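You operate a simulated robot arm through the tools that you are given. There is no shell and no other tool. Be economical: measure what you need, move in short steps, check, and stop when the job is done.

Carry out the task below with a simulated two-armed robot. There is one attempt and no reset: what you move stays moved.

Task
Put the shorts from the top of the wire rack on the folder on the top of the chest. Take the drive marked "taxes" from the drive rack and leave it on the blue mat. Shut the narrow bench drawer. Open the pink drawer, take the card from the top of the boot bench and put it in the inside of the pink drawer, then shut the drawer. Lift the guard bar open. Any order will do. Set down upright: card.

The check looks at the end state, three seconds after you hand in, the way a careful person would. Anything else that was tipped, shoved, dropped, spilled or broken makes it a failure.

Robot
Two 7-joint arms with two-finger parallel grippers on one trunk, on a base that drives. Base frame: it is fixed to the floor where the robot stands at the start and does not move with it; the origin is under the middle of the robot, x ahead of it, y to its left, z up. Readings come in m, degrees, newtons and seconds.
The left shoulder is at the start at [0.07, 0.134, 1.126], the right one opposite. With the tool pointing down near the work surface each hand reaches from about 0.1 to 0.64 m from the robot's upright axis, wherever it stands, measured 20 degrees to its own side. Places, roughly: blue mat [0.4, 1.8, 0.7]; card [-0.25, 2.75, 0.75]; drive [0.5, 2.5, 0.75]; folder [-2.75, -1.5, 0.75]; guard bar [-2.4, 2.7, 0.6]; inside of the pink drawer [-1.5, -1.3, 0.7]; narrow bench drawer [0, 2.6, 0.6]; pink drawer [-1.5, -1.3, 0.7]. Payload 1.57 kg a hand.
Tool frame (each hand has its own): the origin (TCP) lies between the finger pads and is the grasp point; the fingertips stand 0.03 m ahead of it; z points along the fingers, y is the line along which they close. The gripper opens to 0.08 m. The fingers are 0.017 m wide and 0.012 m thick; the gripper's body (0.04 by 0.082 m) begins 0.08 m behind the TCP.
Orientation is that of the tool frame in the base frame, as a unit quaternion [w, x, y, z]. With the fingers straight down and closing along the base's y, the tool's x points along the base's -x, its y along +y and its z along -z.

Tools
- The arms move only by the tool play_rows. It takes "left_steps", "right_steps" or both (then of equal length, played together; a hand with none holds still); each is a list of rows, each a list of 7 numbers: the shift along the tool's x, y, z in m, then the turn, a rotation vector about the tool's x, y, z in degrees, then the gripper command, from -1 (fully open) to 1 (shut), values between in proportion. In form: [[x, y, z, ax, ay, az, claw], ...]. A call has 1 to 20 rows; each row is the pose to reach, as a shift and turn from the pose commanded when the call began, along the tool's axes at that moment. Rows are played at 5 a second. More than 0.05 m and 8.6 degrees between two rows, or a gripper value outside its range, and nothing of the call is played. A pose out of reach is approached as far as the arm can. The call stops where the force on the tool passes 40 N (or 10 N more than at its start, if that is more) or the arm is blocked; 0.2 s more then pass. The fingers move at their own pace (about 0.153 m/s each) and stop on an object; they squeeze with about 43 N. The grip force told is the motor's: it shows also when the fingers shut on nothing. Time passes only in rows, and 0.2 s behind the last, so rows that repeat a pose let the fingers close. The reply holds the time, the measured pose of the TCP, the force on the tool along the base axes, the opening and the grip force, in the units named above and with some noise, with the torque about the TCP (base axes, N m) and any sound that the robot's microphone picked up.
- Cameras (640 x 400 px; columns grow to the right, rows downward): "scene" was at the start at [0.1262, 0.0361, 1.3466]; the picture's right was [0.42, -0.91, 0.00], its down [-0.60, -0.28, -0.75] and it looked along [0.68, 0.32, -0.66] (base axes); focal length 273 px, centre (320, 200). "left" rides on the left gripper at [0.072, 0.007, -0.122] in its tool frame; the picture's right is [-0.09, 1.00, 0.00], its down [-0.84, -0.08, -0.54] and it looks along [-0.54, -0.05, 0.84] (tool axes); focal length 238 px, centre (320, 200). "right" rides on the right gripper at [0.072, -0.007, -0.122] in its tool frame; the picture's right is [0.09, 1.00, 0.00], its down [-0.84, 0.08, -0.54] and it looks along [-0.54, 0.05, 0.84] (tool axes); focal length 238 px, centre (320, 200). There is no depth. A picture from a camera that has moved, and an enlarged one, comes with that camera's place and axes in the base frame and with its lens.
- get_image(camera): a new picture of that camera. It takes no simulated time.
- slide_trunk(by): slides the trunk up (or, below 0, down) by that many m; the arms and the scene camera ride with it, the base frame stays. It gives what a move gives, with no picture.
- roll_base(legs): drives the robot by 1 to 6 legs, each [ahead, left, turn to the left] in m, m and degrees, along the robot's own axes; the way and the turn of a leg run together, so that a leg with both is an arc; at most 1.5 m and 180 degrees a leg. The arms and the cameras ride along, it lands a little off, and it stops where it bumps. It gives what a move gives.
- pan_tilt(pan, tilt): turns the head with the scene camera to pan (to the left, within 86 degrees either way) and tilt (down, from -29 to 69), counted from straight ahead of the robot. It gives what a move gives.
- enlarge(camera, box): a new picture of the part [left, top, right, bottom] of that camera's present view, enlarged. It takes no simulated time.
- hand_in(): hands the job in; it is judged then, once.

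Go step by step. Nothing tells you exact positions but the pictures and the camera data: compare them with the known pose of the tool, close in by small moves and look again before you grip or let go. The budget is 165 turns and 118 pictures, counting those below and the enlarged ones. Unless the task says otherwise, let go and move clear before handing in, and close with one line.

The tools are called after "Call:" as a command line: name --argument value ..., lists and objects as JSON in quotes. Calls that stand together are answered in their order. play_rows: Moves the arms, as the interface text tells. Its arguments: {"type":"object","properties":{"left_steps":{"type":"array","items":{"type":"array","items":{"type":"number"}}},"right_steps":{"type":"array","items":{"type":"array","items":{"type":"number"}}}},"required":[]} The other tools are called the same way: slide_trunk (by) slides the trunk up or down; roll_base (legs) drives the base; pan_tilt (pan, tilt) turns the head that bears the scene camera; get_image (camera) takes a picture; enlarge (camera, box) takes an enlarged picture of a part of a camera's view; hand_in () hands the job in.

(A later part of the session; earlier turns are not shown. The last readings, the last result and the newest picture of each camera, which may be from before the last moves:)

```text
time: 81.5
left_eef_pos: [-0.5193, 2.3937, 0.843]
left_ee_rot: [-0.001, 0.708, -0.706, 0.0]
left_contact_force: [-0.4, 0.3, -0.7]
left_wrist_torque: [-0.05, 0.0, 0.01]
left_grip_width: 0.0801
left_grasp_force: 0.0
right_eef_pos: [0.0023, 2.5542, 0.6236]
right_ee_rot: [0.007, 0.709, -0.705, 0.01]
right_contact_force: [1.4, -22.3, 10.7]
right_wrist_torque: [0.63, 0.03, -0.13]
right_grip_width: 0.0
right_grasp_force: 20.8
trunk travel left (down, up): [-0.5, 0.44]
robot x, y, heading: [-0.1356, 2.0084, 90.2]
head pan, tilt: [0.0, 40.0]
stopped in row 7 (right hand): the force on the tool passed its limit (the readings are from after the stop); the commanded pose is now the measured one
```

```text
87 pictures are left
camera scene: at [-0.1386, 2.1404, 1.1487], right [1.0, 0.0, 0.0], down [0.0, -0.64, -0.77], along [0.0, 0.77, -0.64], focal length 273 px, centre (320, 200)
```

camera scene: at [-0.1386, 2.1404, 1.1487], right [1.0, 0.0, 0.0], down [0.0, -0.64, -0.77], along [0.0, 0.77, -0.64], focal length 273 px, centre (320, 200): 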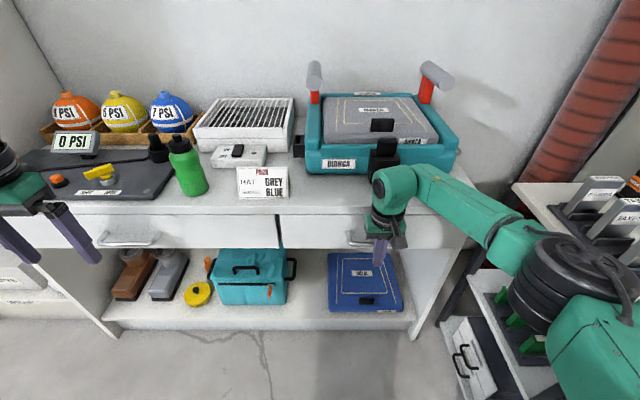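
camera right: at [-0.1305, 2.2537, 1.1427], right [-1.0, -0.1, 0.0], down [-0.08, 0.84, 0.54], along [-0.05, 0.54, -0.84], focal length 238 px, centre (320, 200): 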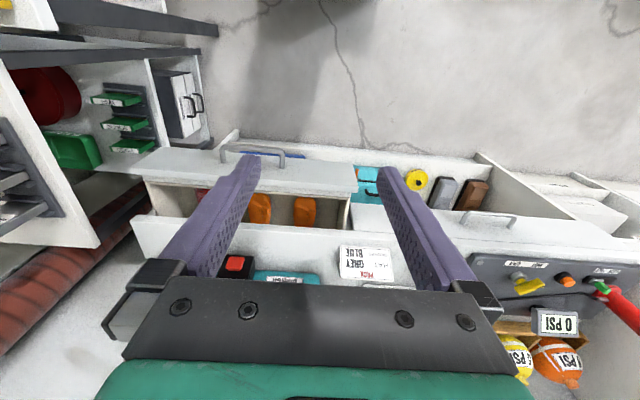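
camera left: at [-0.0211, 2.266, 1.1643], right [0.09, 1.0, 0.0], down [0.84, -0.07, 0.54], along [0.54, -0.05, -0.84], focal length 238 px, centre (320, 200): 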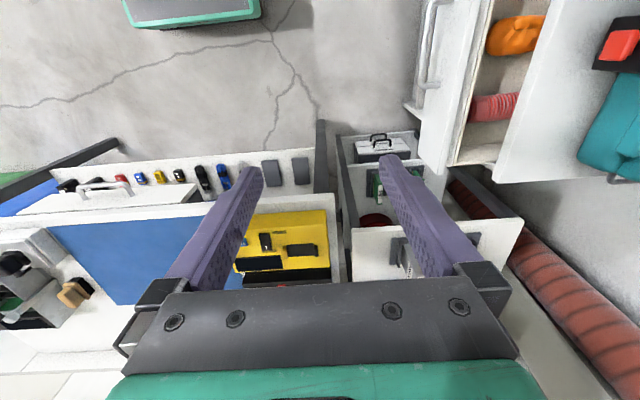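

The drawer looks shut flush. I back the right hand off and inspect the drawer line and the card closely.

Call:
play_rows --right_steps '[[0.04, 0, 0, 0, 0, 0, 1], [0.08, 0, 0, 0, 0, 0, 1], [0.12, 0, 0, 0, 0, 0, 1], [0.16, 0, 0, 0, 0, 0, 1], [0.16, 0, -0.05, 0, 0, 0, 1], [0.16, 0, -0.1, 0, 0, 0, 1], [0.16, 0, -0.15, 0, 0, 0, 1], [0.16, 0, -0.2, 0, 0, 0, 1], [0.16, 0, -0.25, 0, 0, 0, 0], [0.16, 0, -0.25, 0, 0, 0, -1]]'

Call:
enlarge --camera "scene" --box '[200, 130, 360, 270]'

Call:
get_image --camera "right"

```text
time: 83.7
left_eef_pos: [-0.519, 2.3958, 0.8435]
left_ee_rot: [0.0, 0.708, -0.706, -0.001]
left_contact_force: [-0.3, 0.8, 0.4]
left_wrist_torque: [0.0, 0.01, 0.01]
left_grip_width: 0.0802
left_grasp_force: 0.0
right_eef_pos: [0.0042, 2.4016, 0.8759]
right_ee_rot: [0.006, 0.709, -0.705, 0.009]
right_contact_force: [-0.1, 0.2, -0.1]
right_wrist_torque: [-0.04, -0.05, -0.01]
right_grip_width: 0.0801
right_grasp_force: 0.0
trunk travel left (down, up): [-0.5, 0.44]
robot x, y, heading: [-0.1396, 2.0069, 90.3]
head pan, tilt: [0.0, 40.0]
```

```text
2.86 times, centred on (280, 200) of scene
camera zoom: at [-0.1379, 2.1433, 1.1481], right [1.0, 0.0, 0.0], down [0.0, -0.64, -0.77], along [0.0, 0.77, -0.64], focal length 780 px, centre (434, 200)
```

zoom: 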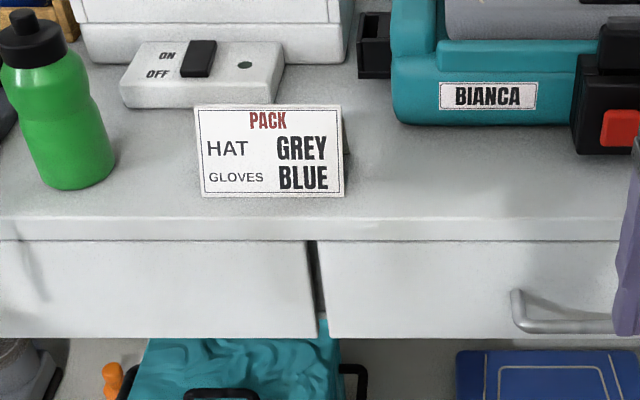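

```text
85 pictures are left
camera right: at [0.0097, 2.3334, 0.9992], right [-1.0, -0.1, 0.0], down [-0.08, 0.85, 0.52], along [-0.05, 0.52, -0.85], focal length 238 px, centre (320, 200)
```

right: 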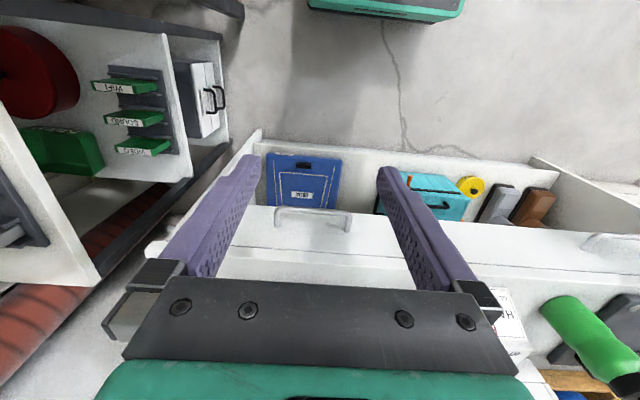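

The card is a folded tent card ("PACK, HAT GREY, GLOVES BLUE") and the drawer is flush. Next I take the drive: raise the trunk, turn towards the drive rack and look.

Call:
slide_trunk --by 0.2

Call:
roll_base --legs '[[0, 0, -72], [0.05, 0.08, 0]]'

Call:
pan_tilt --pan 20 --tilt 50

Call:
get_image --camera "scene"

Call:
get_image --camera "left"

```text
time: 85.8
left_eef_pos: [-0.519, 2.3954, 1.0442]
left_ee_rot: [0.0, 0.708, -0.706, 0.0]
left_contact_force: [0.6, 0.5, -0.9]
left_wrist_torque: [-0.01, 0.03, 0.01]
left_grip_width: 0.0802
left_grasp_force: 0.0
right_eef_pos: [0.0037, 2.4016, 1.0756]
right_ee_rot: [0.005, 0.708, -0.706, 0.009]
right_contact_force: [0.0, 0.2, 0.4]
right_wrist_torque: [0.0, 0.0, 0.03]
right_grip_width: 0.0802
right_grasp_force: 0.0
trunk travel left (down, up): [-0.7, 0.24]
robot x, y, heading: [-0.1362, 2.0069, 89.9]
head pan, tilt: [0.0, 40.0]
```

```text
time: 90.0
left_eef_pos: [0.1344, 2.5817, 1.043]
left_ee_rot: [0.0, -0.16, 0.987, 0.001]
left_contact_force: [0.4, -0.2, -0.2]
left_wrist_torque: [0.03, -0.01, -0.04]
left_grip_width: 0.08
left_grasp_force: 0.1
right_eef_pos: [0.3039, 2.0867, 1.0743]
right_ee_rot: [-0.01, -0.161, 0.987, -0.003]
right_contact_force: [-0.4, 0.8, -0.3]
right_wrist_torque: [-0.01, 0.04, -0.06]
right_grip_width: 0.0795
right_grasp_force: 0.0
trunk travel left (down, up): [-0.7, 0.24]
robot x, y, heading: [-0.1149, 2.0997, 18.6]
head pan, tilt: [0.0, 40.0]
```

```text
time: 90.9
left_eef_pos: [0.1356, 2.5824, 1.042]
left_ee_rot: [0.0, -0.159, 0.987, 0.0]
left_contact_force: [-0.4, 0.0, -0.1]
left_wrist_torque: [-0.01, 0.0, -0.01]
left_grip_width: 0.08
left_grasp_force: 0.0
right_eef_pos: [0.3042, 2.0889, 1.0754]
right_ee_rot: [-0.01, -0.162, 0.987, -0.003]
right_contact_force: [-0.8, 0.0, 0.4]
right_wrist_torque: [0.02, 0.0, -0.02]
right_grip_width: 0.0798
right_grasp_force: 0.0
trunk travel left (down, up): [-0.7, 0.24]
robot x, y, heading: [-0.1163, 2.0967, 18.5]
head pan, tilt: [20.0, 50.0]
```

```text
84 pictures are left
camera scene: at [-0.0077, 2.1628, 1.3341], right [0.62, -0.78, 0.0], down [-0.6, -0.48, -0.64], along [0.5, 0.4, -0.77], focal length 273 px, centre (320, 200)
```

scene: 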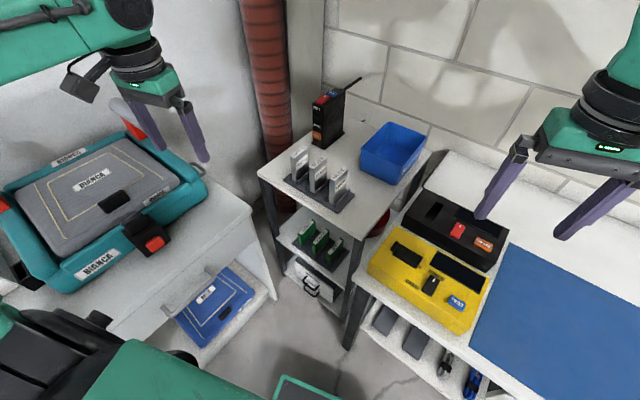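

```text
83 pictures are left
camera left: at [0.0638, 2.5671, 1.1643], right [-0.23, 0.97, 0.0], down [0.82, 0.19, 0.54], along [0.53, 0.12, -0.84], focal length 238 px, centre (320, 200)
```

left: 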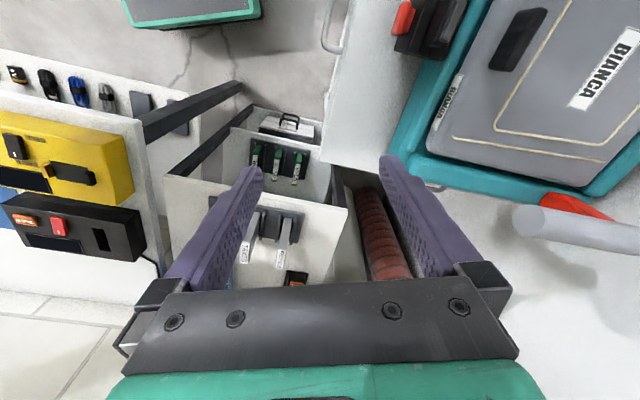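

The drives stand in a row along y with their thin direction seemingly along y. I zoom in to get their geometry.

Call:
enlarge --camera "scene" --box '[270, 130, 366, 220]'

Call:
enlarge --camera "left" --box '[200, 190, 340, 290]'

```text
4.44 times, centred on (318, 175) of scene
camera zoom: at [-0.0077, 2.1628, 1.3341], right [0.62, -0.78, 0.0], down [-0.6, -0.48, -0.64], along [0.5, 0.4, -0.77], focal length 1213 px, centre (329, 311)
```

zoom: 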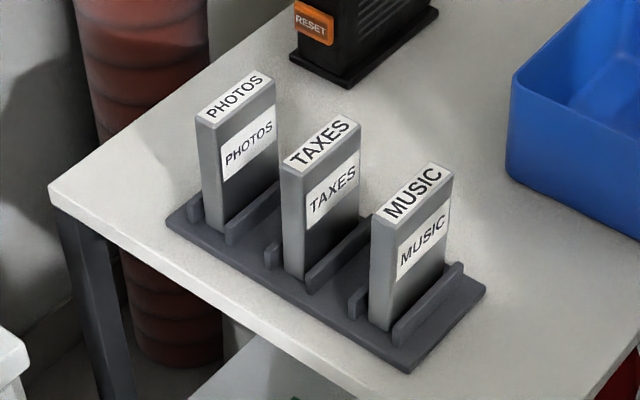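

```text
4.00 times, centred on (270, 240) of left
camera zoom: at [0.0638, 2.5671, 1.1643], right [-0.23, 0.97, 0.0], down [0.82, 0.19, 0.54], along [0.53, 0.12, -0.84], focal length 953 px, centre (520, 40)
```

zoom: 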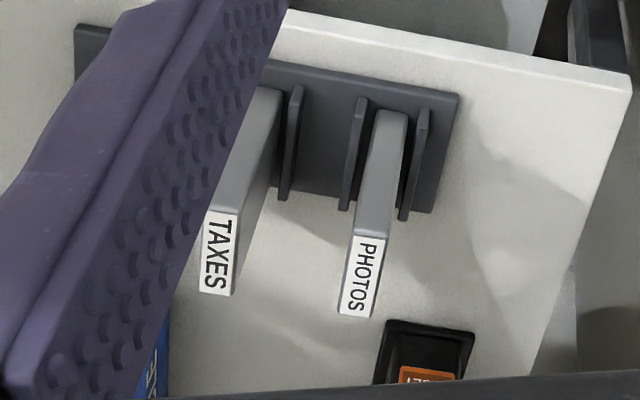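

TAXES is the middle drive, its top at about (0.407, 2.502, 0.848), thin along y. I move the left hand above it, partly opened, and check.

Call:
play_rows --left_steps '[[-0.033, -0.023, 0.01, 0, 0, 5, -0.2], [-0.066, -0.046, 0.02, 0, 0, 10, -0.2], [-0.099, -0.069, 0.03, 0, 0, 15, -0.2], [-0.132, -0.092, 0.04, 0, 0, 18.5, -0.2], [-0.165, -0.115, 0.05, 0, 0, 18.5, -0.2], [-0.198, -0.138, 0.07, 0, 0, 18.5, -0.2], [-0.232, -0.162, 0.09, 0, 0, 18.5, -0.2], [-0.232, -0.162, 0.11, 0, 0, 18.5, -0.2], [-0.232, -0.162, 0.11, 0, 0, 18.5, -0.2]]'

Call:
get_image --camera "left"

Call:
enlarge --camera "scene" --box '[240, 100, 400, 220]'

```text
time: 92.9
left_eef_pos: [0.3438, 2.4999, 0.9465]
left_ee_rot: [0.001, 0.001, 1.0, 0.0]
left_contact_force: [-0.5, -0.4, -0.5]
left_wrist_torque: [-0.02, -0.05, 0.0]
left_grip_width: 0.0482
left_grasp_force: 0.1
left hand out of reach, approached as far as the arm can: row 6, 7, 8, 9
right_eef_pos: [0.3042, 2.0887, 1.076]
right_ee_rot: [-0.009, -0.162, 0.987, -0.003]
right_contact_force: [0.3, 0.2, -0.5]
right_wrist_torque: [0.0, -0.02, 0.03]
right_grip_width: 0.0801
right_grasp_force: 0.1
trunk travel left (down, up): [-0.7, 0.24]
robot x, y, heading: [-0.1149, 2.0987, 18.2]
head pan, tilt: [20.0, 50.0]
```

```text
80 pictures are left
camera left: at [0.2709, 2.5071, 1.0667], right [0.09, 1.0, 0.0], down [0.84, -0.08, 0.54], along [0.54, -0.05, -0.84], focal length 238 px, centre (320, 200)
```

left: 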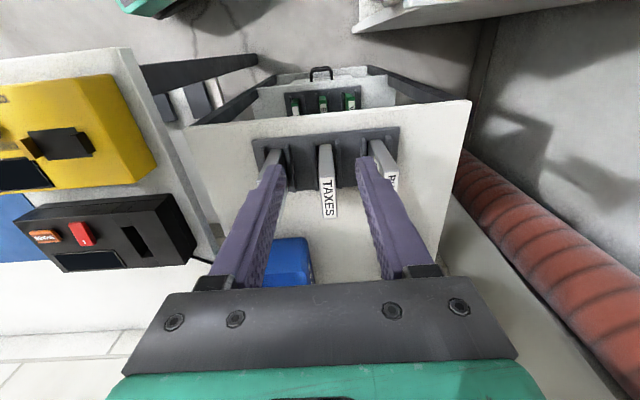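

```text
3.33 times, centred on (320, 160) of scene
camera zoom: at [-0.008, 2.1628, 1.334], right [0.62, -0.78, 0.0], down [-0.6, -0.48, -0.64], along [0.5, 0.4, -0.77], focal length 910 px, centre (320, 333)
```

zoom: 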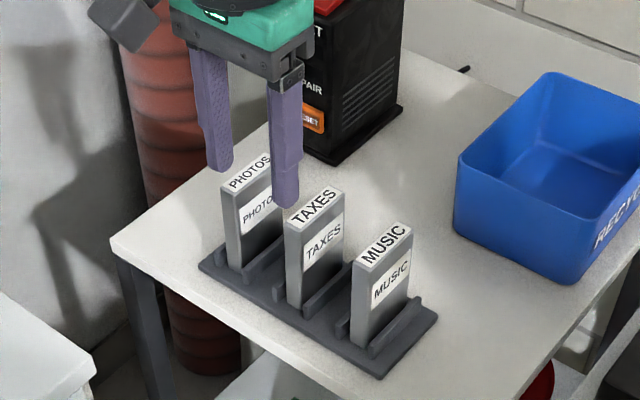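

The hand is 6 cm short in x; I drive 8 cm nearer and then correct over the drive.

Call:
roll_base --legs '[[0.07, -0.03, 0]]'

Call:
get_image --camera "left"

```text
time: 93.9
left_eef_pos: [0.4173, 2.4943, 0.9454]
left_ee_rot: [0.002, 0.001, 1.0, 0.0]
left_contact_force: [0.3, 0.6, -0.4]
left_wrist_torque: [-0.01, -0.03, 0.02]
left_grip_width: 0.0479
left_grasp_force: 0.0
right_eef_pos: [0.3771, 2.0822, 1.0759]
right_ee_rot: [-0.008, -0.162, 0.987, -0.003]
right_contact_force: [-0.2, 0.4, 0.4]
right_wrist_torque: [0.03, 0.01, 0.01]
right_grip_width: 0.0799
right_grasp_force: 0.0
trunk travel left (down, up): [-0.7, 0.24]
robot x, y, heading: [-0.0404, 2.0955, 18.6]
head pan, tilt: [20.0, 50.0]
```

```text
78 pictures are left
camera left: at [0.3447, 2.501, 1.0676], right [0.09, 1.0, 0.0], down [0.84, -0.08, 0.54], along [0.54, -0.05, -0.84], focal length 238 px, centre (320, 200)
```

left: 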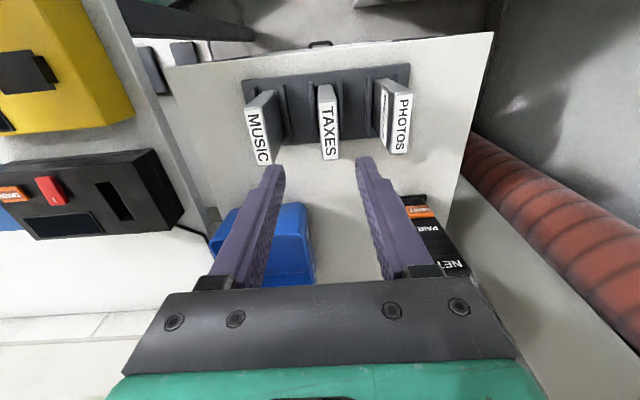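

TAXES top is confirmed at (0.41,2.503). I center, descend and grip.

Call:
play_rows --left_steps '[[0.007, 0.009, 0.0, 0, 0, 0, -0.2], [0.007, 0.009, 0.04, 0, 0, 0, -0.2], [0.007, 0.009, 0.08, 0, 0, 0, -0.2], [0.007, 0.009, 0.112, 0, 0, 0, -0.2], [0.007, 0.009, 0.112, 0, 0, 0, -0.2]]'

Call:
enlarge --camera "scene" --box '[220, 80, 400, 220]'

```text
time: 95.1
left_eef_pos: [0.3856, 2.5014, 0.8472]
left_ee_rot: [0.001, 0.001, 1.0, 0.0]
left_contact_force: [-0.1, -0.1, 0.0]
left_wrist_torque: [0.02, 0.0, 0.03]
left_grip_width: 0.0481
left_grasp_force: 0.1
left hand out of reach, approached as far as the arm can: row 3, 4, 5
right_eef_pos: [0.3807, 2.0818, 1.0757]
right_ee_rot: [-0.009, -0.161, 0.987, -0.003]
right_contact_force: [-0.4, 0.0, 0.2]
right_wrist_torque: [0.0, 0.02, 0.01]
right_grip_width: 0.0798
right_grasp_force: 0.0
trunk travel left (down, up): [-0.7, 0.24]
robot x, y, heading: [-0.0375, 2.0912, 18.4]
head pan, tilt: [20.0, 50.0]
```

```text
2.86 times, centred on (310, 150) of scene
camera zoom: at [0.0679, 2.1561, 1.334], right [0.62, -0.78, 0.0], down [-0.6, -0.48, -0.64], along [0.5, 0.4, -0.77], focal length 780 px, centre (349, 343)
```

zoom: 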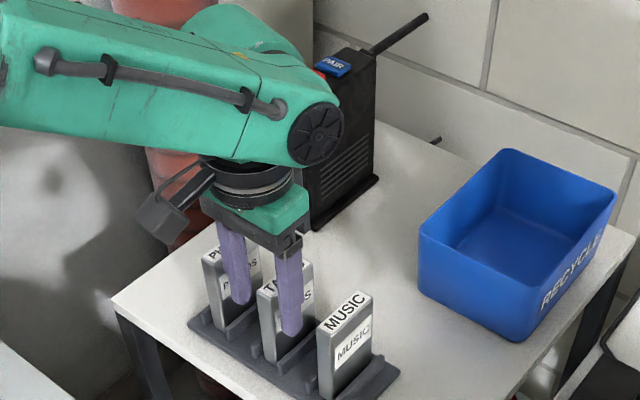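

The arm fell 2 cm short in x at this height; lowering the trunk will help. I lift back, lower the trunk 0.12 m, and look at the pose.

Call:
play_rows --left_steps '[[0, 0, -0.045, 0, 0, 0, -0.2], [0, 0, -0.09, 0, 0, 0, -0.2], [0, 0, -0.135, 0, 0, 0, -0.2], [0, 0, -0.18, 0, 0, 0, -0.2]]'

Call:
slide_trunk --by -0.12

Call:
get_image --camera "left"

```text
time: 96.1
left_eef_pos: [0.3851, 2.4986, 1.0295]
left_ee_rot: [0.001, 0.001, 1.0, 0.0]
left_contact_force: [0.3, 0.4, -0.1]
left_wrist_torque: [0.01, -0.02, 0.03]
left_grip_width: 0.0481
left_grasp_force: 0.1
right_eef_pos: [0.3787, 2.0808, 1.075]
right_ee_rot: [-0.01, -0.162, 0.987, -0.003]
right_contact_force: [0.3, 0.0, 0.2]
right_wrist_torque: [0.01, 0.01, -0.02]
right_grip_width: 0.0803
right_grasp_force: 0.1
trunk travel left (down, up): [-0.7, 0.24]
robot x, y, heading: [-0.0374, 2.0922, 18.6]
head pan, tilt: [20.0, 50.0]
```

```text
time: 97.6
left_eef_pos: [0.3855, 2.4998, 0.9075]
left_ee_rot: [0.001, 0.001, 1.0, 0.0]
left_contact_force: [0.2, -0.3, -0.4]
left_wrist_torque: [-0.02, 0.0, -0.01]
left_grip_width: 0.0482
left_grasp_force: 0.0
right_eef_pos: [0.3782, 2.0831, 0.955]
right_ee_rot: [-0.01, -0.162, 0.987, -0.003]
right_contact_force: [0.3, 0.1, -0.2]
right_wrist_torque: [-0.01, 0.03, 0.01]
right_grip_width: 0.0797
right_grasp_force: 0.0
trunk travel left (down, up): [-0.58, 0.36]
robot x, y, heading: [-0.0388, 2.0896, 18.4]
head pan, tilt: [20.0, 50.0]
```

```text
76 pictures are left
camera left: at [0.3137, 2.5077, 1.0293], right [0.09, 1.0, 0.0], down [0.84, -0.08, 0.54], along [0.54, -0.05, -0.84], focal length 238 px, centre (320, 200)
```

left: 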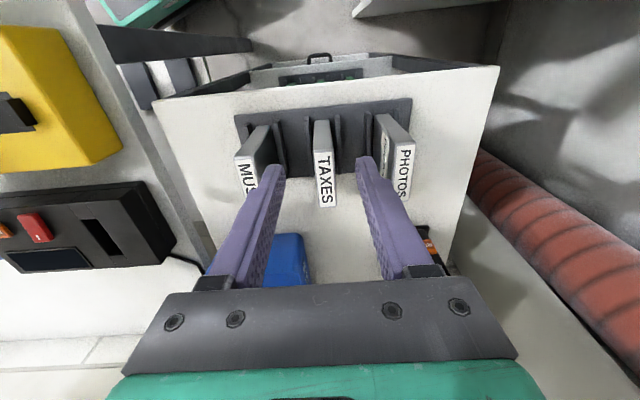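

Now centre over it (2.2 cm ahead), descend, and grip.

Call:
play_rows --left_steps '[[-0.022, 0.002, 0.0, 0, 0, 0, -0.2], [-0.022, 0.002, 0.035, 0, 0, 0, -0.2], [-0.022, 0.002, 0.072, 0, 0, 0, -0.2], [-0.022, 0.002, 0.072, 0, 0, 0, 0.2], [-0.022, 0.002, 0.072, 0, 0, 0, 0.6], [-0.022, 0.002, 0.072, 0, 0, 0, 1], [-0.022, 0.002, 0.072, 0, 0, 0, 1]]'

```text
time: 99.2
left_eef_pos: [0.4076, 2.5026, 0.8345]
left_ee_rot: [0.0, 0.001, 1.0, 0.0]
left_contact_force: [-0.1, 0.1, -0.6]
left_wrist_torque: [0.0, 0.03, -0.01]
left_grip_width: 0.0179
left_grasp_force: 32.5
right_eef_pos: [0.3785, 2.083, 0.955]
right_ee_rot: [-0.009, -0.162, 0.987, -0.003]
right_contact_force: [0.9, -0.2, 0.6]
right_wrist_torque: [-0.01, 0.03, 0.01]
right_grip_width: 0.08
right_grasp_force: 0.0
trunk travel left (down, up): [-0.58, 0.36]
robot x, y, heading: [-0.0394, 2.0915, 18.5]
head pan, tilt: [20.0, 50.0]
```

The drive is gripped (1.8 cm). I lift it, raise clear, and turn the base toward the blue mat.

Call:
play_rows --left_steps '[[0, 0, -0.03, 0, 0, 0, 1], [0, 0, -0.07, 0, 0, 0, 1], [0, 0, -0.11, 0, 0, 0, 1], [0.02, 0, -0.15, 0, 0, 0, 1], [0.04, 0, -0.19, 0, 0, 0, 1]]'

Call:
roll_base --legs '[[-0.05, 0, 0], [0, 0, -68]]'

Call:
get_image --camera "left"

Call:
pan_tilt --pan 25 --tilt 50

Call:
get_image --camera "scene"

```text
time: 100.4
left_eef_pos: [0.3655, 2.502, 1.0271]
left_ee_rot: [0.001, 0.001, 1.0, 0.0]
left_contact_force: [-0.5, -0.2, -2.1]
left_wrist_torque: [-0.02, -0.02, 0.02]
left_grip_width: 0.0177
left_grasp_force: 32.8
right_eef_pos: [0.3794, 2.0821, 0.9556]
right_ee_rot: [-0.009, -0.162, 0.987, -0.003]
right_contact_force: [-0.1, -1.0, -0.2]
right_wrist_torque: [0.07, 0.01, 0.04]
right_grip_width: 0.08
right_grasp_force: 0.1
trunk travel left (down, up): [-0.58, 0.36]
robot x, y, heading: [-0.0413, 2.0945, 18.5]
head pan, tilt: [20.0, 50.0]
```

```text
time: 104.3
left_eef_pos: [0.4461, 1.8522, 1.0255]
left_ee_rot: [0.001, 0.559, 0.829, -0.001]
left_contact_force: [0.6, 0.0, -0.3]
left_wrist_torque: [0.05, 0.01, 0.02]
left_grip_width: 0.0177
left_grasp_force: 32.5
right_eef_pos: [0.0611, 1.6842, 0.9553]
right_ee_rot: [-0.009, 0.418, 0.908, 0.003]
right_contact_force: [-0.5, 0.6, -0.9]
right_wrist_torque: [0.02, 0.0, 0.01]
right_grip_width: 0.0801
right_grasp_force: 0.1
trunk travel left (down, up): [-0.58, 0.36]
robot x, y, heading: [-0.0899, 2.0799, -49.7]
head pan, tilt: [20.0, 50.0]
```

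```text
75 pictures are left
camera left: at [0.4254, 1.9218, 1.1469], right [0.96, 0.29, 0.0], down [0.24, -0.8, 0.54], along [0.16, -0.52, -0.84], focal length 238 px, centre (320, 200)
```

left: 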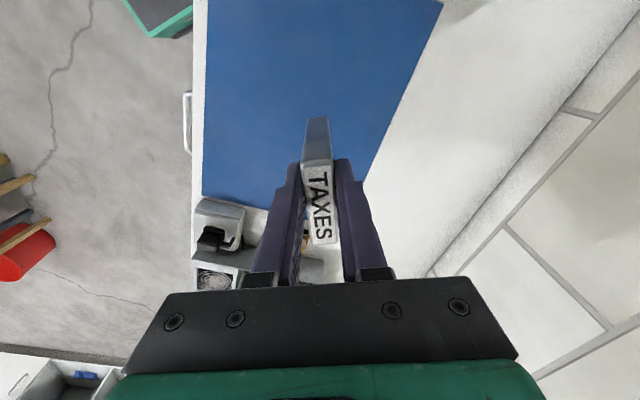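

```text
time: 105.0
left_eef_pos: [0.4468, 1.8521, 1.0258]
left_ee_rot: [-0.001, 0.559, 0.829, 0.0]
left_contact_force: [-0.2, 0.0, -2.3]
left_wrist_torque: [-0.02, 0.03, 0.01]
left_grip_width: 0.0175
left_grasp_force: 32.5
right_eef_pos: [0.0606, 1.6828, 0.9543]
right_ee_rot: [-0.01, 0.419, 0.908, 0.003]
right_contact_force: [-0.7, -0.3, 0.5]
right_wrist_torque: [0.02, -0.01, 0.01]
right_grip_width: 0.0799
right_grasp_force: 0.0
trunk travel left (down, up): [-0.58, 0.36]
robot x, y, heading: [-0.0888, 2.0737, -49.8]
head pan, tilt: [25.0, 50.0]
```

```text
74 pictures are left
camera scene: at [0.0148, 2.0064, 1.214], right [-0.42, -0.91, 0.0], down [-0.7, 0.32, -0.64], along [0.58, -0.27, -0.77], focal length 273 px, centre (320, 200)
```

scene: 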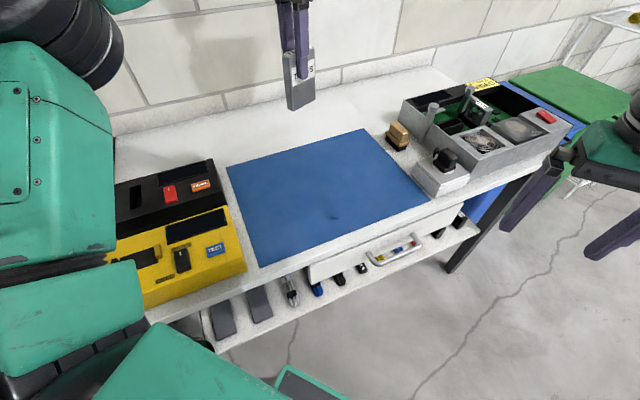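

The mat spans x 0.28–0.57, y 1.61–2.01 at z≈0.737, and the drive is over it. I lower the drive upright until light contact.

Call:
play_rows --left_steps '[[0, 0, 0.045, 0, 0, 0, 1], [0, 0, 0.09, 0, 0, 0, 1], [0, 0, 0.135, 0, 0, 0, 1], [0, 0, 0.17, 0, 0, 0, 1], [0, 0, 0.185, 0, 0, 0, 1], [0, 0, 0.19, 0, 0, 0, 1]]'

Call:
enlarge --camera "scene" --box '[220, 60, 420, 200]'

```text
time: 106.4
left_eef_pos: [0.4468, 1.8516, 0.8357]
left_ee_rot: [0.0, 0.559, 0.829, 0.0]
left_contact_force: [0.0, -0.3, -1.9]
left_wrist_torque: [0.01, 0.04, 0.02]
left_grip_width: 0.0178
left_grasp_force: 32.5
right_eef_pos: [0.0613, 1.6837, 0.9552]
right_ee_rot: [-0.009, 0.418, 0.908, 0.003]
right_contact_force: [0.9, -0.1, 0.1]
right_wrist_torque: [-0.01, -0.02, -0.03]
right_grip_width: 0.0801
right_grasp_force: 0.0
trunk travel left (down, up): [-0.58, 0.36]
robot x, y, heading: [-0.088, 2.0774, -49.6]
head pan, tilt: [25.0, 50.0]
```

```text
2.86 times, centred on (320, 130) of scene
camera zoom: at [0.015, 2.0064, 1.214], right [-0.42, -0.91, 0.0], down [-0.7, 0.32, -0.64], along [0.58, -0.27, -0.77], focal length 780 px, centre (320, 400)
```

zoom: 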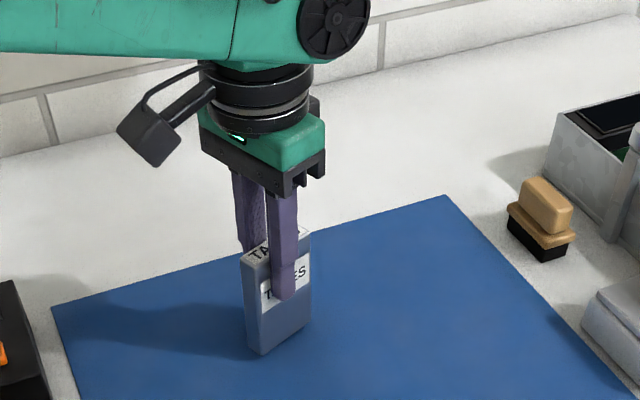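

Not touching yet; I lower in 4 mm steps watching the force.

Call:
play_rows --left_steps '[[0, 0, 0.004, 0, 0, 0, 1], [0, 0, 0.008, 0, 0, 0, 1], [0, 0, 0.012, 0, 0, 0, 1]]'

Call:
play_rows --left_steps '[[0, 0, 0.002, 0, 0, 0, 1], [0, 0, 0.004, 0, 0, 0, 1]]'

```text
time: 107.2
left_eef_pos: [0.4466, 1.8514, 0.827]
left_ee_rot: [0.006, 0.559, 0.829, -0.001]
left_contact_force: [4.0, 0.5, 20.6]
left_wrist_torque: [0.09, -0.18, -0.04]
left_grip_width: 0.0172
left_grasp_force: 32.2
right_eef_pos: [0.0592, 1.6848, 0.956]
right_ee_rot: [-0.009, 0.418, 0.908, 0.003]
right_contact_force: [1.1, -0.3, 0.0]
right_wrist_torque: [0.03, 0.04, -0.03]
right_grip_width: 0.0801
right_grasp_force: 0.0
trunk travel left (down, up): [-0.58, 0.36]
robot x, y, heading: [-0.0891, 2.0758, -49.3]
head pan, tilt: [25.0, 50.0]
```

```text
time: 107.8
left_eef_pos: [0.4462, 1.8517, 0.8204]
left_ee_rot: [0.003, 0.559, 0.829, 0.0]
left_contact_force: [7.8, -0.6, 20.2]
left_wrist_torque: [0.07, -0.43, 0.02]
left_grip_width: 0.0175
left_grasp_force: 32.7
right_eef_pos: [0.0588, 1.6851, 0.9576]
right_ee_rot: [-0.009, 0.418, 0.909, 0.002]
right_contact_force: [0.1, -0.5, -0.3]
right_wrist_torque: [-0.01, -0.01, 0.0]
right_grip_width: 0.0798
right_grasp_force: 0.2
trunk travel left (down, up): [-0.58, 0.36]
robot x, y, heading: [-0.0917, 2.0794, -49.4]
head pan, tilt: [25.0, 50.0]
```

It's on the mat with contact force. I ease back 2 mm, release and rise.

Call:
play_rows --left_steps '[[0, 0, -0.001, 0, 0, 0, 1], [0, 0, -0.001, 0, 0, 0, 0.3], [0, 0, -0.001, 0, 0, 0, -0.3], [0, 0, -0.001, 0, 0, 0, -0.7], [0, 0, -0.001, 0, 0, 0, -0.7], [0, 0, -0.03, 0, 0, 0, -0.7], [0, 0, -0.07, 0, 0, 0, -0.7], [0, 0, -0.115, 0, 0, 0, -1], [0, 0, -0.16, 0, 0, 0, -1], [0, 0, -0.2, 0, 0, 0, -1]]'

Call:
enlarge --camera "scene" --box '[220, 60, 420, 200]'

```text
time: 110.0
left_eef_pos: [0.4453, 1.8515, 1.0203]
left_ee_rot: [0.001, 0.559, 0.829, 0.0]
left_contact_force: [-0.9, 0.2, 0.0]
left_wrist_torque: [0.02, -0.01, -0.01]
left_grip_width: 0.0801
left_grasp_force: 0.1
right_eef_pos: [0.0604, 1.6839, 0.9541]
right_ee_rot: [-0.01, 0.418, 0.908, 0.003]
right_contact_force: [0.2, 0.4, 0.4]
right_wrist_torque: [0.03, -0.02, 0.0]
right_grip_width: 0.0799
right_grasp_force: 0.1
trunk travel left (down, up): [-0.58, 0.36]
robot x, y, heading: [-0.0862, 2.0746, -49.2]
head pan, tilt: [25.0, 50.0]
```

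```text
2.86 times, centred on (320, 130) of scene
camera zoom: at [0.0142, 2.0065, 1.214], right [-0.42, -0.91, 0.0], down [-0.7, 0.32, -0.64], along [0.58, -0.27, -0.77], focal length 780 px, centre (320, 400)
```

zoom: 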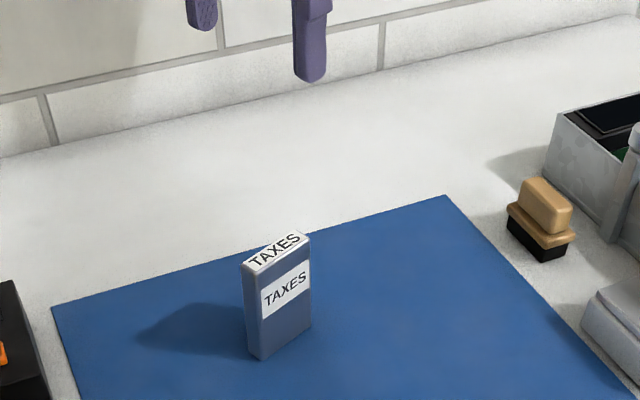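

The drive stands on the mat. Next I turn west to look toward the guard bar.

Call:
slide_trunk --by 0.12

Call:
roll_base --legs '[[-0.1, -0.1, 0], [0, 0, -131]]'

Call:
pan_tilt --pan 0 --tilt 20

Call:
get_image --camera "scene"

```text
time: 111.5
left_eef_pos: [0.4459, 1.8515, 1.1389]
left_ee_rot: [0.001, 0.559, 0.829, 0.001]
left_contact_force: [-0.1, -0.2, 0.8]
left_wrist_torque: [0.05, -0.01, -0.02]
left_grip_width: 0.08
left_grasp_force: 0.1
right_eef_pos: [0.0604, 1.6844, 1.0751]
right_ee_rot: [-0.009, 0.418, 0.909, 0.002]
right_contact_force: [-0.2, -0.5, 0.7]
right_wrist_torque: [0.01, 0.0, -0.02]
right_grip_width: 0.0797
right_grasp_force: 0.0
trunk travel left (down, up): [-0.7, 0.24]
robot x, y, heading: [-0.0864, 2.0782, -49.7]
head pan, tilt: [25.0, 50.0]
```

```text
time: 118.2
left_eef_pos: [-0.7495, 1.8346, 1.1405]
left_ee_rot: [0.001, 0.986, -0.168, -0.001]
left_contact_force: [-0.3, -0.5, 0.0]
left_wrist_torque: [-0.02, -0.01, 0.02]
left_grip_width: 0.08
left_grasp_force: 0.0
right_eef_pos: [-0.6204, 2.2352, 1.0748]
right_ee_rot: [-0.001, 1.0, -0.006, 0.01]
right_contact_force: [-0.3, -0.6, -0.3]
right_wrist_torque: [0.01, -0.01, 0.02]
right_grip_width: 0.0797
right_grasp_force: 0.0
trunk travel left (down, up): [-0.7, 0.24]
robot x, y, heading: [-0.2298, 2.0887, 179.4]
head pan, tilt: [25.0, 50.0]
```

```text
time: 119.2
left_eef_pos: [-0.7499, 1.834, 1.1404]
left_ee_rot: [0.0, 0.986, -0.168, -0.001]
left_contact_force: [0.1, -0.6, 0.8]
left_wrist_torque: [-0.01, -0.02, 0.02]
left_grip_width: 0.0799
left_grasp_force: 0.1
right_eef_pos: [-0.6212, 2.235, 1.0742]
right_ee_rot: [-0.002, 1.0, -0.006, 0.009]
right_contact_force: [0.7, 0.5, -0.4]
right_wrist_torque: [0.0, -0.01, -0.01]
right_grip_width: 0.0801
right_grasp_force: 0.1
trunk travel left (down, up): [-0.7, 0.24]
robot x, y, heading: [-0.2272, 2.0888, 179.1]
head pan, tilt: [0.0, 20.0]
```

```text
71 pictures are left
camera scene: at [-0.3717, 2.0895, 1.3795], right [0.01, 1.0, 0.0], down [0.34, 0.0, -0.94], along [-0.94, 0.01, -0.34], focal length 273 px, centre (320, 200)
```

scene: 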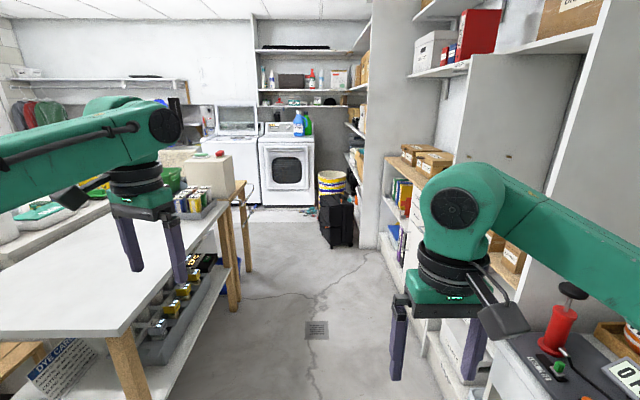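

The aisle runs west toward washers; the guard bar should be round the corner at right near (-2.4,2.7). I drive forward a metre and look.

Call:
roll_base --legs '[[0.3, 0.1, 0], [0.8, 0, 1]]'

Call:
pan_tilt --pan -25 --tilt 30

Call:
get_image --camera "scene"

```text
time: 125.2
left_eef_pos: [-1.8469, 1.7325, 1.1397]
left_ee_rot: [0.0, 0.987, -0.159, 0.0]
left_contact_force: [0.0, 0.8, 0.4]
left_wrist_torque: [0.01, 0.0, -0.01]
left_grip_width: 0.0799
left_grasp_force: 0.1
right_eef_pos: [-1.7263, 2.1359, 1.0755]
right_ee_rot: [-0.001, 1.0, 0.004, 0.01]
right_contact_force: [-1.0, 0.7, -1.3]
right_wrist_torque: [0.02, 0.01, 0.01]
right_grip_width: 0.0799
right_grasp_force: 0.0
trunk travel left (down, up): [-0.7, 0.24]
robot x, y, heading: [-1.3333, 1.9944, -179.7]
head pan, tilt: [0.0, 20.0]
```

```text
time: 126.1
left_eef_pos: [-1.8467, 1.7334, 1.14]
left_ee_rot: [-0.001, 0.987, -0.159, -0.001]
left_contact_force: [-0.1, -0.1, -0.3]
left_wrist_torque: [-0.01, -0.01, 0.0]
left_grip_width: 0.0799
left_grasp_force: 0.1
right_eef_pos: [-1.7256, 2.1345, 1.0763]
right_ee_rot: [-0.001, 1.0, 0.004, 0.009]
right_contact_force: [-0.5, 0.0, 0.1]
right_wrist_torque: [0.02, 0.0, -0.01]
right_grip_width: 0.0798
right_grasp_force: 0.1
trunk travel left (down, up): [-0.7, 0.24]
robot x, y, heading: [-1.3275, 1.9937, -180.0]
head pan, tilt: [-25.0, 30.0]
```

```text
70 pictures are left
camera scene: at [-1.4633, 2.0339, 1.3636], right [0.42, 0.91, 0.0], down [0.45, -0.21, -0.87], along [-0.79, 0.36, -0.5], focal length 273 px, centre (320, 200)
```

scene: 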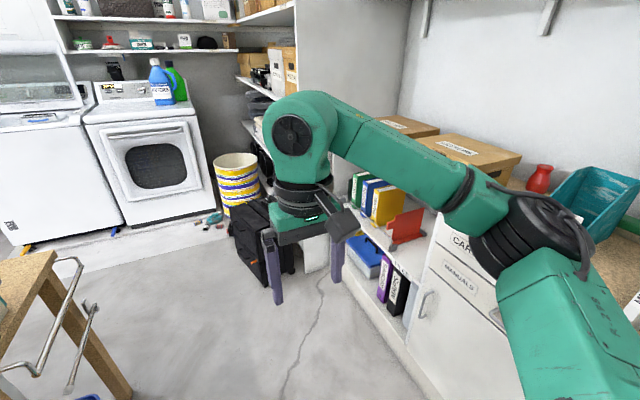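

The target spot is on the binder shelf, hidden by my right hand. I zoom, then move that hand away.

Call:
play_rows --right_steps '[[0, -0.04, 0, 0, 0, 0, -1], [0, -0.08, 0, 0, 0, 0, -1], [0, -0.12, 0, 0, 0, 0, -1], [0, -0.15, 0, 0, 0, 0, -1]]'

Call:
get_image --camera "scene"

```text
time: 127.1
left_eef_pos: [-1.8458, 1.7347, 1.1417]
left_ee_rot: [0.001, 0.987, -0.159, -0.001]
left_contact_force: [-0.2, 0.8, 0.6]
left_wrist_torque: [0.0, 0.02, -0.04]
left_grip_width: 0.0798
left_grasp_force: 0.0
right_eef_pos: [-1.7267, 2.286, 1.0754]
right_ee_rot: [-0.001, 1.0, 0.003, 0.01]
right_contact_force: [-1.2, 0.0, -1.0]
right_wrist_torque: [0.0, -0.01, 0.02]
right_grip_width: 0.0798
right_grasp_force: 0.0
trunk travel left (down, up): [-0.7, 0.24]
robot x, y, heading: [-1.3284, 1.9917, -179.5]
head pan, tilt: [-25.0, 30.0]
```

```text
69 pictures are left
camera scene: at [-1.4627, 2.0354, 1.3636], right [0.42, 0.91, 0.0], down [0.45, -0.21, -0.87], along [-0.79, 0.36, -0.5], focal length 273 px, centre (320, 200)
```

scene: 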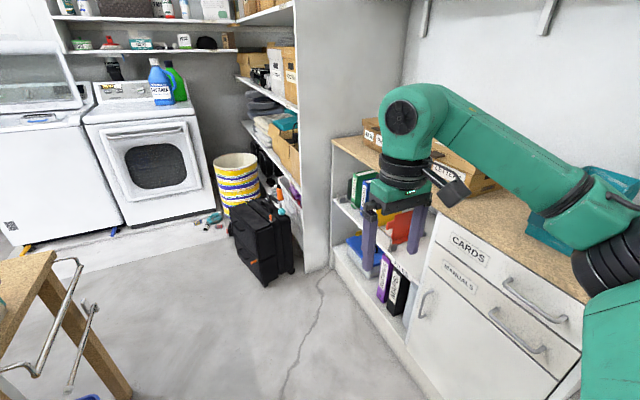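

I look closely at the binder shelf.

Call:
enlarge --camera "scene" --box '[310, 120, 470, 330]'

Call:
get_image --camera "right"

```text
1.90 times, centred on (390, 225) of scene
camera zoom: at [-1.4627, 2.0354, 1.3636], right [0.42, 0.91, 0.0], down [0.45, -0.21, -0.87], along [-0.79, 0.36, -0.5], focal length 520 px, centre (187, 152)
```

zoom: 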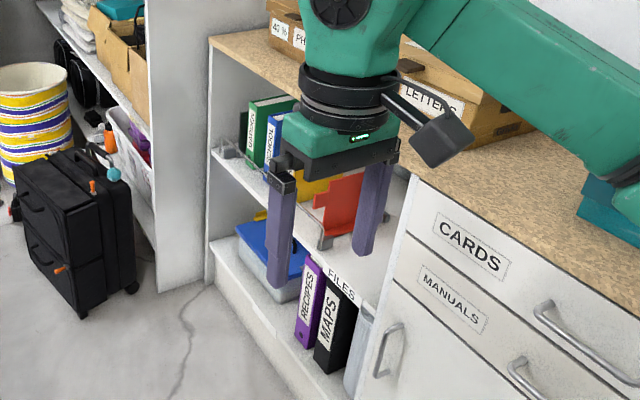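

```text
67 pictures are left
camera right: at [-1.6578, 2.2931, 1.1992], right [0.1, -0.99, 0.0], down [-0.85, -0.08, 0.53], along [-0.52, -0.05, -0.85], focal length 238 px, centre (320, 200)
```

right: 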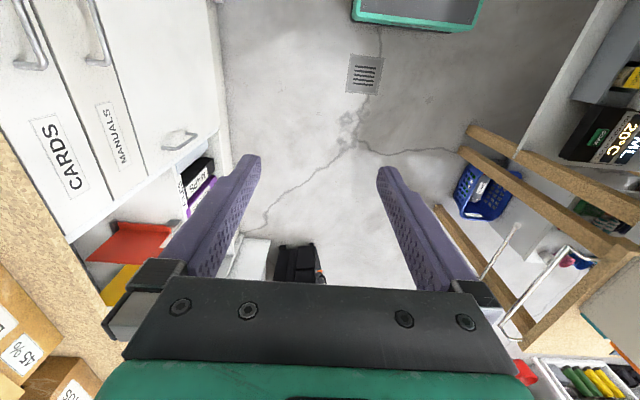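

There may be a bar across the front of the upper binder shelf. I drive alongside and turn to face it.

Call:
roll_base --legs '[[0.8, 0.02, 0], [0, 0, -75]]'

Call:
pan_tilt --pan 10 --tilt 40

Call:
get_image --camera "scene"

```text
time: 134.6
left_eef_pos: [-2.5128, 2.4069, 1.1398]
left_ee_rot: [0.0, -0.684, 0.729, 0.0]
left_contact_force: [-0.2, 0.3, 0.0]
left_wrist_torque: [0.0, 0.02, 0.01]
left_grip_width: 0.08
left_grasp_force: 0.1
right_eef_pos: [-1.9485, 2.4308, 1.0753]
right_ee_rot: [0.005, 0.794, -0.608, 0.009]
right_contact_force: [0.4, 0.1, 0.2]
right_wrist_torque: [0.0, -0.02, 0.0]
right_grip_width: 0.0799
right_grasp_force: 0.0
trunk travel left (down, up): [-0.7, 0.24]
robot x, y, heading: [-2.1267, 1.9698, 105.1]
head pan, tilt: [-25.0, 30.0]
```

```text
time: 135.6
left_eef_pos: [-2.5111, 2.4069, 1.1407]
left_ee_rot: [0.001, -0.684, 0.729, 0.001]
left_contact_force: [0.3, 0.0, 0.8]
left_wrist_torque: [-0.02, 0.0, -0.05]
left_grip_width: 0.0799
left_grasp_force: 0.0
right_eef_pos: [-1.9484, 2.4309, 1.0758]
right_ee_rot: [0.005, 0.794, -0.608, 0.008]
right_contact_force: [0.8, 0.3, 0.3]
right_wrist_torque: [0.02, -0.02, -0.03]
right_grip_width: 0.0801
right_grasp_force: 0.0
trunk travel left (down, up): [-0.7, 0.24]
robot x, y, heading: [-2.128, 1.9747, 104.8]
head pan, tilt: [10.0, 40.0]
```

```text
66 pictures are left
camera scene: at [-2.1762, 2.1003, 1.3482], right [0.91, 0.42, 0.0], down [0.27, -0.58, -0.77], along [-0.32, 0.7, -0.64], focal length 273 px, centre (320, 200)
```

scene: 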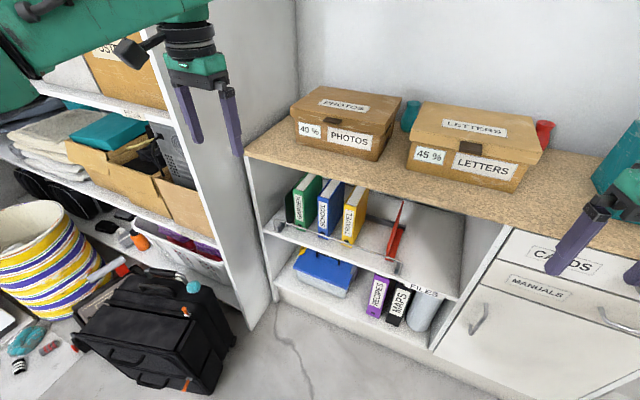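

Now the binder shelf is in view, with small brackets at its front edge. I zoom in.

Call:
enlarge --camera "scene" --box '[250, 165, 430, 290]'

```text
3.20 times, centred on (340, 228) of scene
camera zoom: at [-2.1762, 2.1003, 1.3482], right [0.91, 0.42, 0.0], down [0.27, -0.58, -0.77], along [-0.32, 0.7, -0.64], focal length 874 px, centre (256, 112)
```

zoom: 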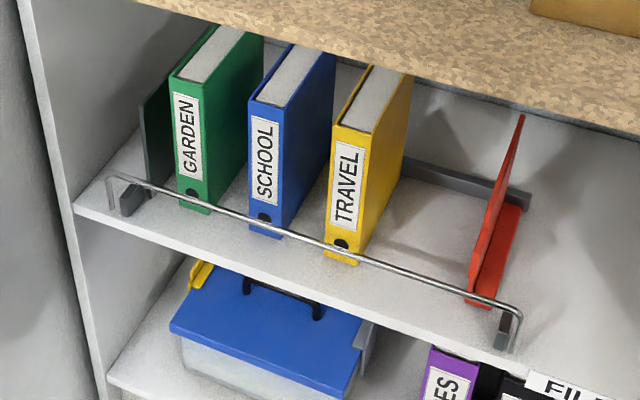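

The guard bar is a U-shaped rod before the GARDEN/SCHOOL/TRAVEL binders, hinged at end blocks. I zoom into both ends to understand the pivot.

Call:
enlarge --camera "scene" --box '[365, 225, 421, 275]'

Call:
enlarge --camera "scene" --box '[262, 195, 318, 245]'

```text
8.00 times, centred on (393, 250) of scene
camera zoom: at [-2.1762, 2.1003, 1.3482], right [0.91, 0.42, 0.0], down [0.27, -0.58, -0.77], along [-0.32, 0.7, -0.64], focal length 2184 px, centre (-264, -200)
```

zoom: 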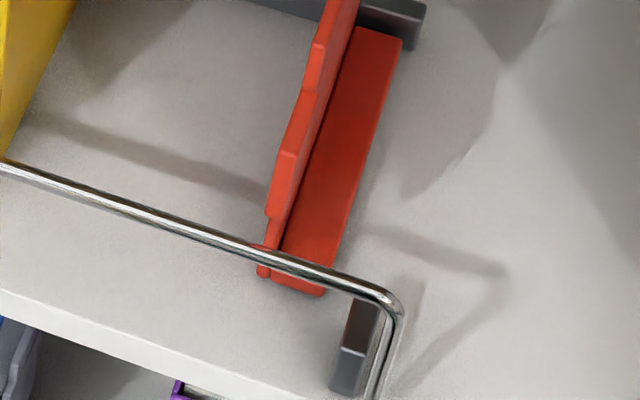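

```text
8.00 times, centred on (290, 220) of scene
camera zoom: at [-2.1762, 2.1003, 1.3482], right [0.91, 0.42, 0.0], down [0.27, -0.58, -0.77], along [-0.32, 0.7, -0.64], focal length 2184 px, centre (560, 40)
```

zoom: 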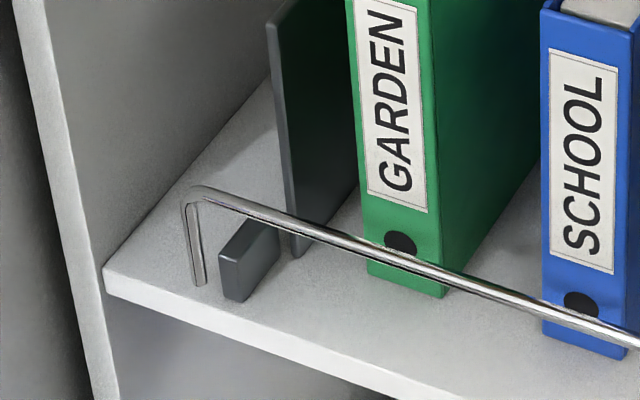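

The bar stands across the shelf front at about x −2.66…−2.16, y≈2.73, z≈0.6, on legs hinged at the feet. I'll reorient the left hand so it points at the shelf with the fingers closing vertically; first the yaw, then the pitch.

Call:
play_rows --left_steps '[[0, -0.015, 0, 0, 0, 8, -1], [0, -0.03, 0, 0, 0, 16, -1], [0, -0.045, 0, 0, 0, 24, -1], [0, -0.06, 0, 0, 0, 32, -1], [0, -0.075, 0, 0, 0, 40, -1], [0, -0.09, 0, 0, 0, 48, -1], [0, -0.105, 0, 0, 0, 56, -1], [0, -0.12, 0, 0, 0, 64, -1], [0, -0.135, 0, 0, 0, 72, -1], [0, -0.15, 0, 0, 0, 80, -1], [0, -0.16, 0, 0, 0, 86.3, -1], [0, -0.16, 0, 0, 0, 86.3, -1]]'

Call:
play_rows --left_steps '[[0, 0, 0, -8, 0, 0, -1], [0, 0, 0, -16, 0, 0, -1], [0, 0, 0, -24, 0, 0, -1], [0, 0, 0, -32, 0, 0, -1], [0, 0, 0, -40, 0, 0, -1], [0, 0, 0, -48, 0, 0, -1], [0, 0, 0, -56, 0, 0, -1], [0, 0, 0, -64, 0, 0, -1], [0, 0, 0, -70, 0, 0, -1], [0, 0, 0, -70, 0, 0, -1]]'

Call:
slide_trunk --by -0.35

Call:
get_image --camera "left"

Call:
get_image --camera "scene"

```text
time: 138.2
left_eef_pos: [-2.3591, 2.3902, 1.1363]
left_ee_rot: [0.001, -0.001, 1.0, 0.002]
left_contact_force: [0.8, -0.7, 0.3]
left_wrist_torque: [-0.05, 0.01, 0.01]
left_grip_width: 0.0799
left_grasp_force: 0.1
left hand out of reach, approached as far as the arm can: row 10, 11, 12
right_eef_pos: [-1.9486, 2.431, 1.0753]
right_ee_rot: [0.004, 0.793, -0.609, 0.01]
right_contact_force: [0.0, 0.2, 0.5]
right_wrist_torque: [-0.01, -0.01, 0.0]
right_grip_width: 0.08
right_grasp_force: 0.1
trunk travel left (down, up): [-0.7, 0.24]
robot x, y, heading: [-2.1245, 1.9719, 104.9]
head pan, tilt: [10.0, 40.0]
```

```text
time: 140.4
left_eef_pos: [-2.3607, 2.4253, 1.1424]
left_ee_rot: [-0.001, -0.001, 0.818, 0.575]
left_contact_force: [-0.2, 0.9, -0.1]
left_wrist_torque: [-0.02, -0.02, 0.0]
left_grip_width: 0.08
left_grasp_force: 0.0
left hand out of reach, approached as far as the arm can: row 7, 8, 9, 10
right_eef_pos: [-1.9479, 2.4297, 1.0752]
right_ee_rot: [0.004, 0.793, -0.609, 0.009]
right_contact_force: [0.6, -1.0, 0.0]
right_wrist_torque: [0.03, 0.03, 0.0]
right_grip_width: 0.0798
right_grasp_force: 0.0
trunk travel left (down, up): [-0.7, 0.24]
robot x, y, heading: [-2.1257, 1.9701, 105.0]
head pan, tilt: [10.0, 40.0]
```

```text
time: 143.8
left_eef_pos: [-2.3618, 2.4256, 0.793]
left_ee_rot: [-0.001, 0.0, 0.819, 0.574]
left_contact_force: [0.3, -0.9, 0.3]
left_wrist_torque: [-0.04, -0.02, -0.01]
left_grip_width: 0.08
left_grasp_force: 0.0
right_eef_pos: [-1.9482, 2.431, 0.7262]
right_ee_rot: [0.005, 0.794, -0.608, 0.009]
right_contact_force: [-0.2, 0.5, 0.0]
right_wrist_torque: [0.01, 0.03, 0.0]
right_grip_width: 0.08
right_grasp_force: 0.1
trunk travel left (down, up): [-0.35, 0.59]
robot x, y, heading: [-2.1293, 1.9778, 105.0]
head pan, tilt: [10.0, 40.0]
```

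```text
62 pictures are left
camera left: at [-2.4337, 2.3139, 0.8404], right [0.09, 0.34, 0.94], down [0.84, -0.53, 0.11], along [0.54, 0.77, -0.33], focal length 238 px, centre (320, 200)
```

left: 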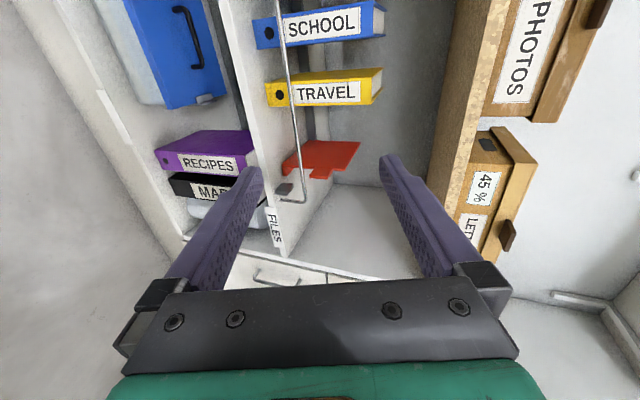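

```text
61 pictures are left
camera scene: at [-2.1762, 2.1001, 0.9983], right [0.91, 0.42, 0.0], down [0.27, -0.58, -0.77], along [-0.32, 0.69, -0.64], focal length 273 px, centre (320, 200)
```

scene: 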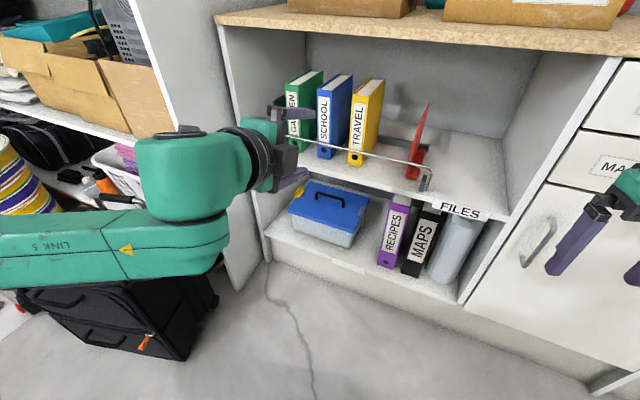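

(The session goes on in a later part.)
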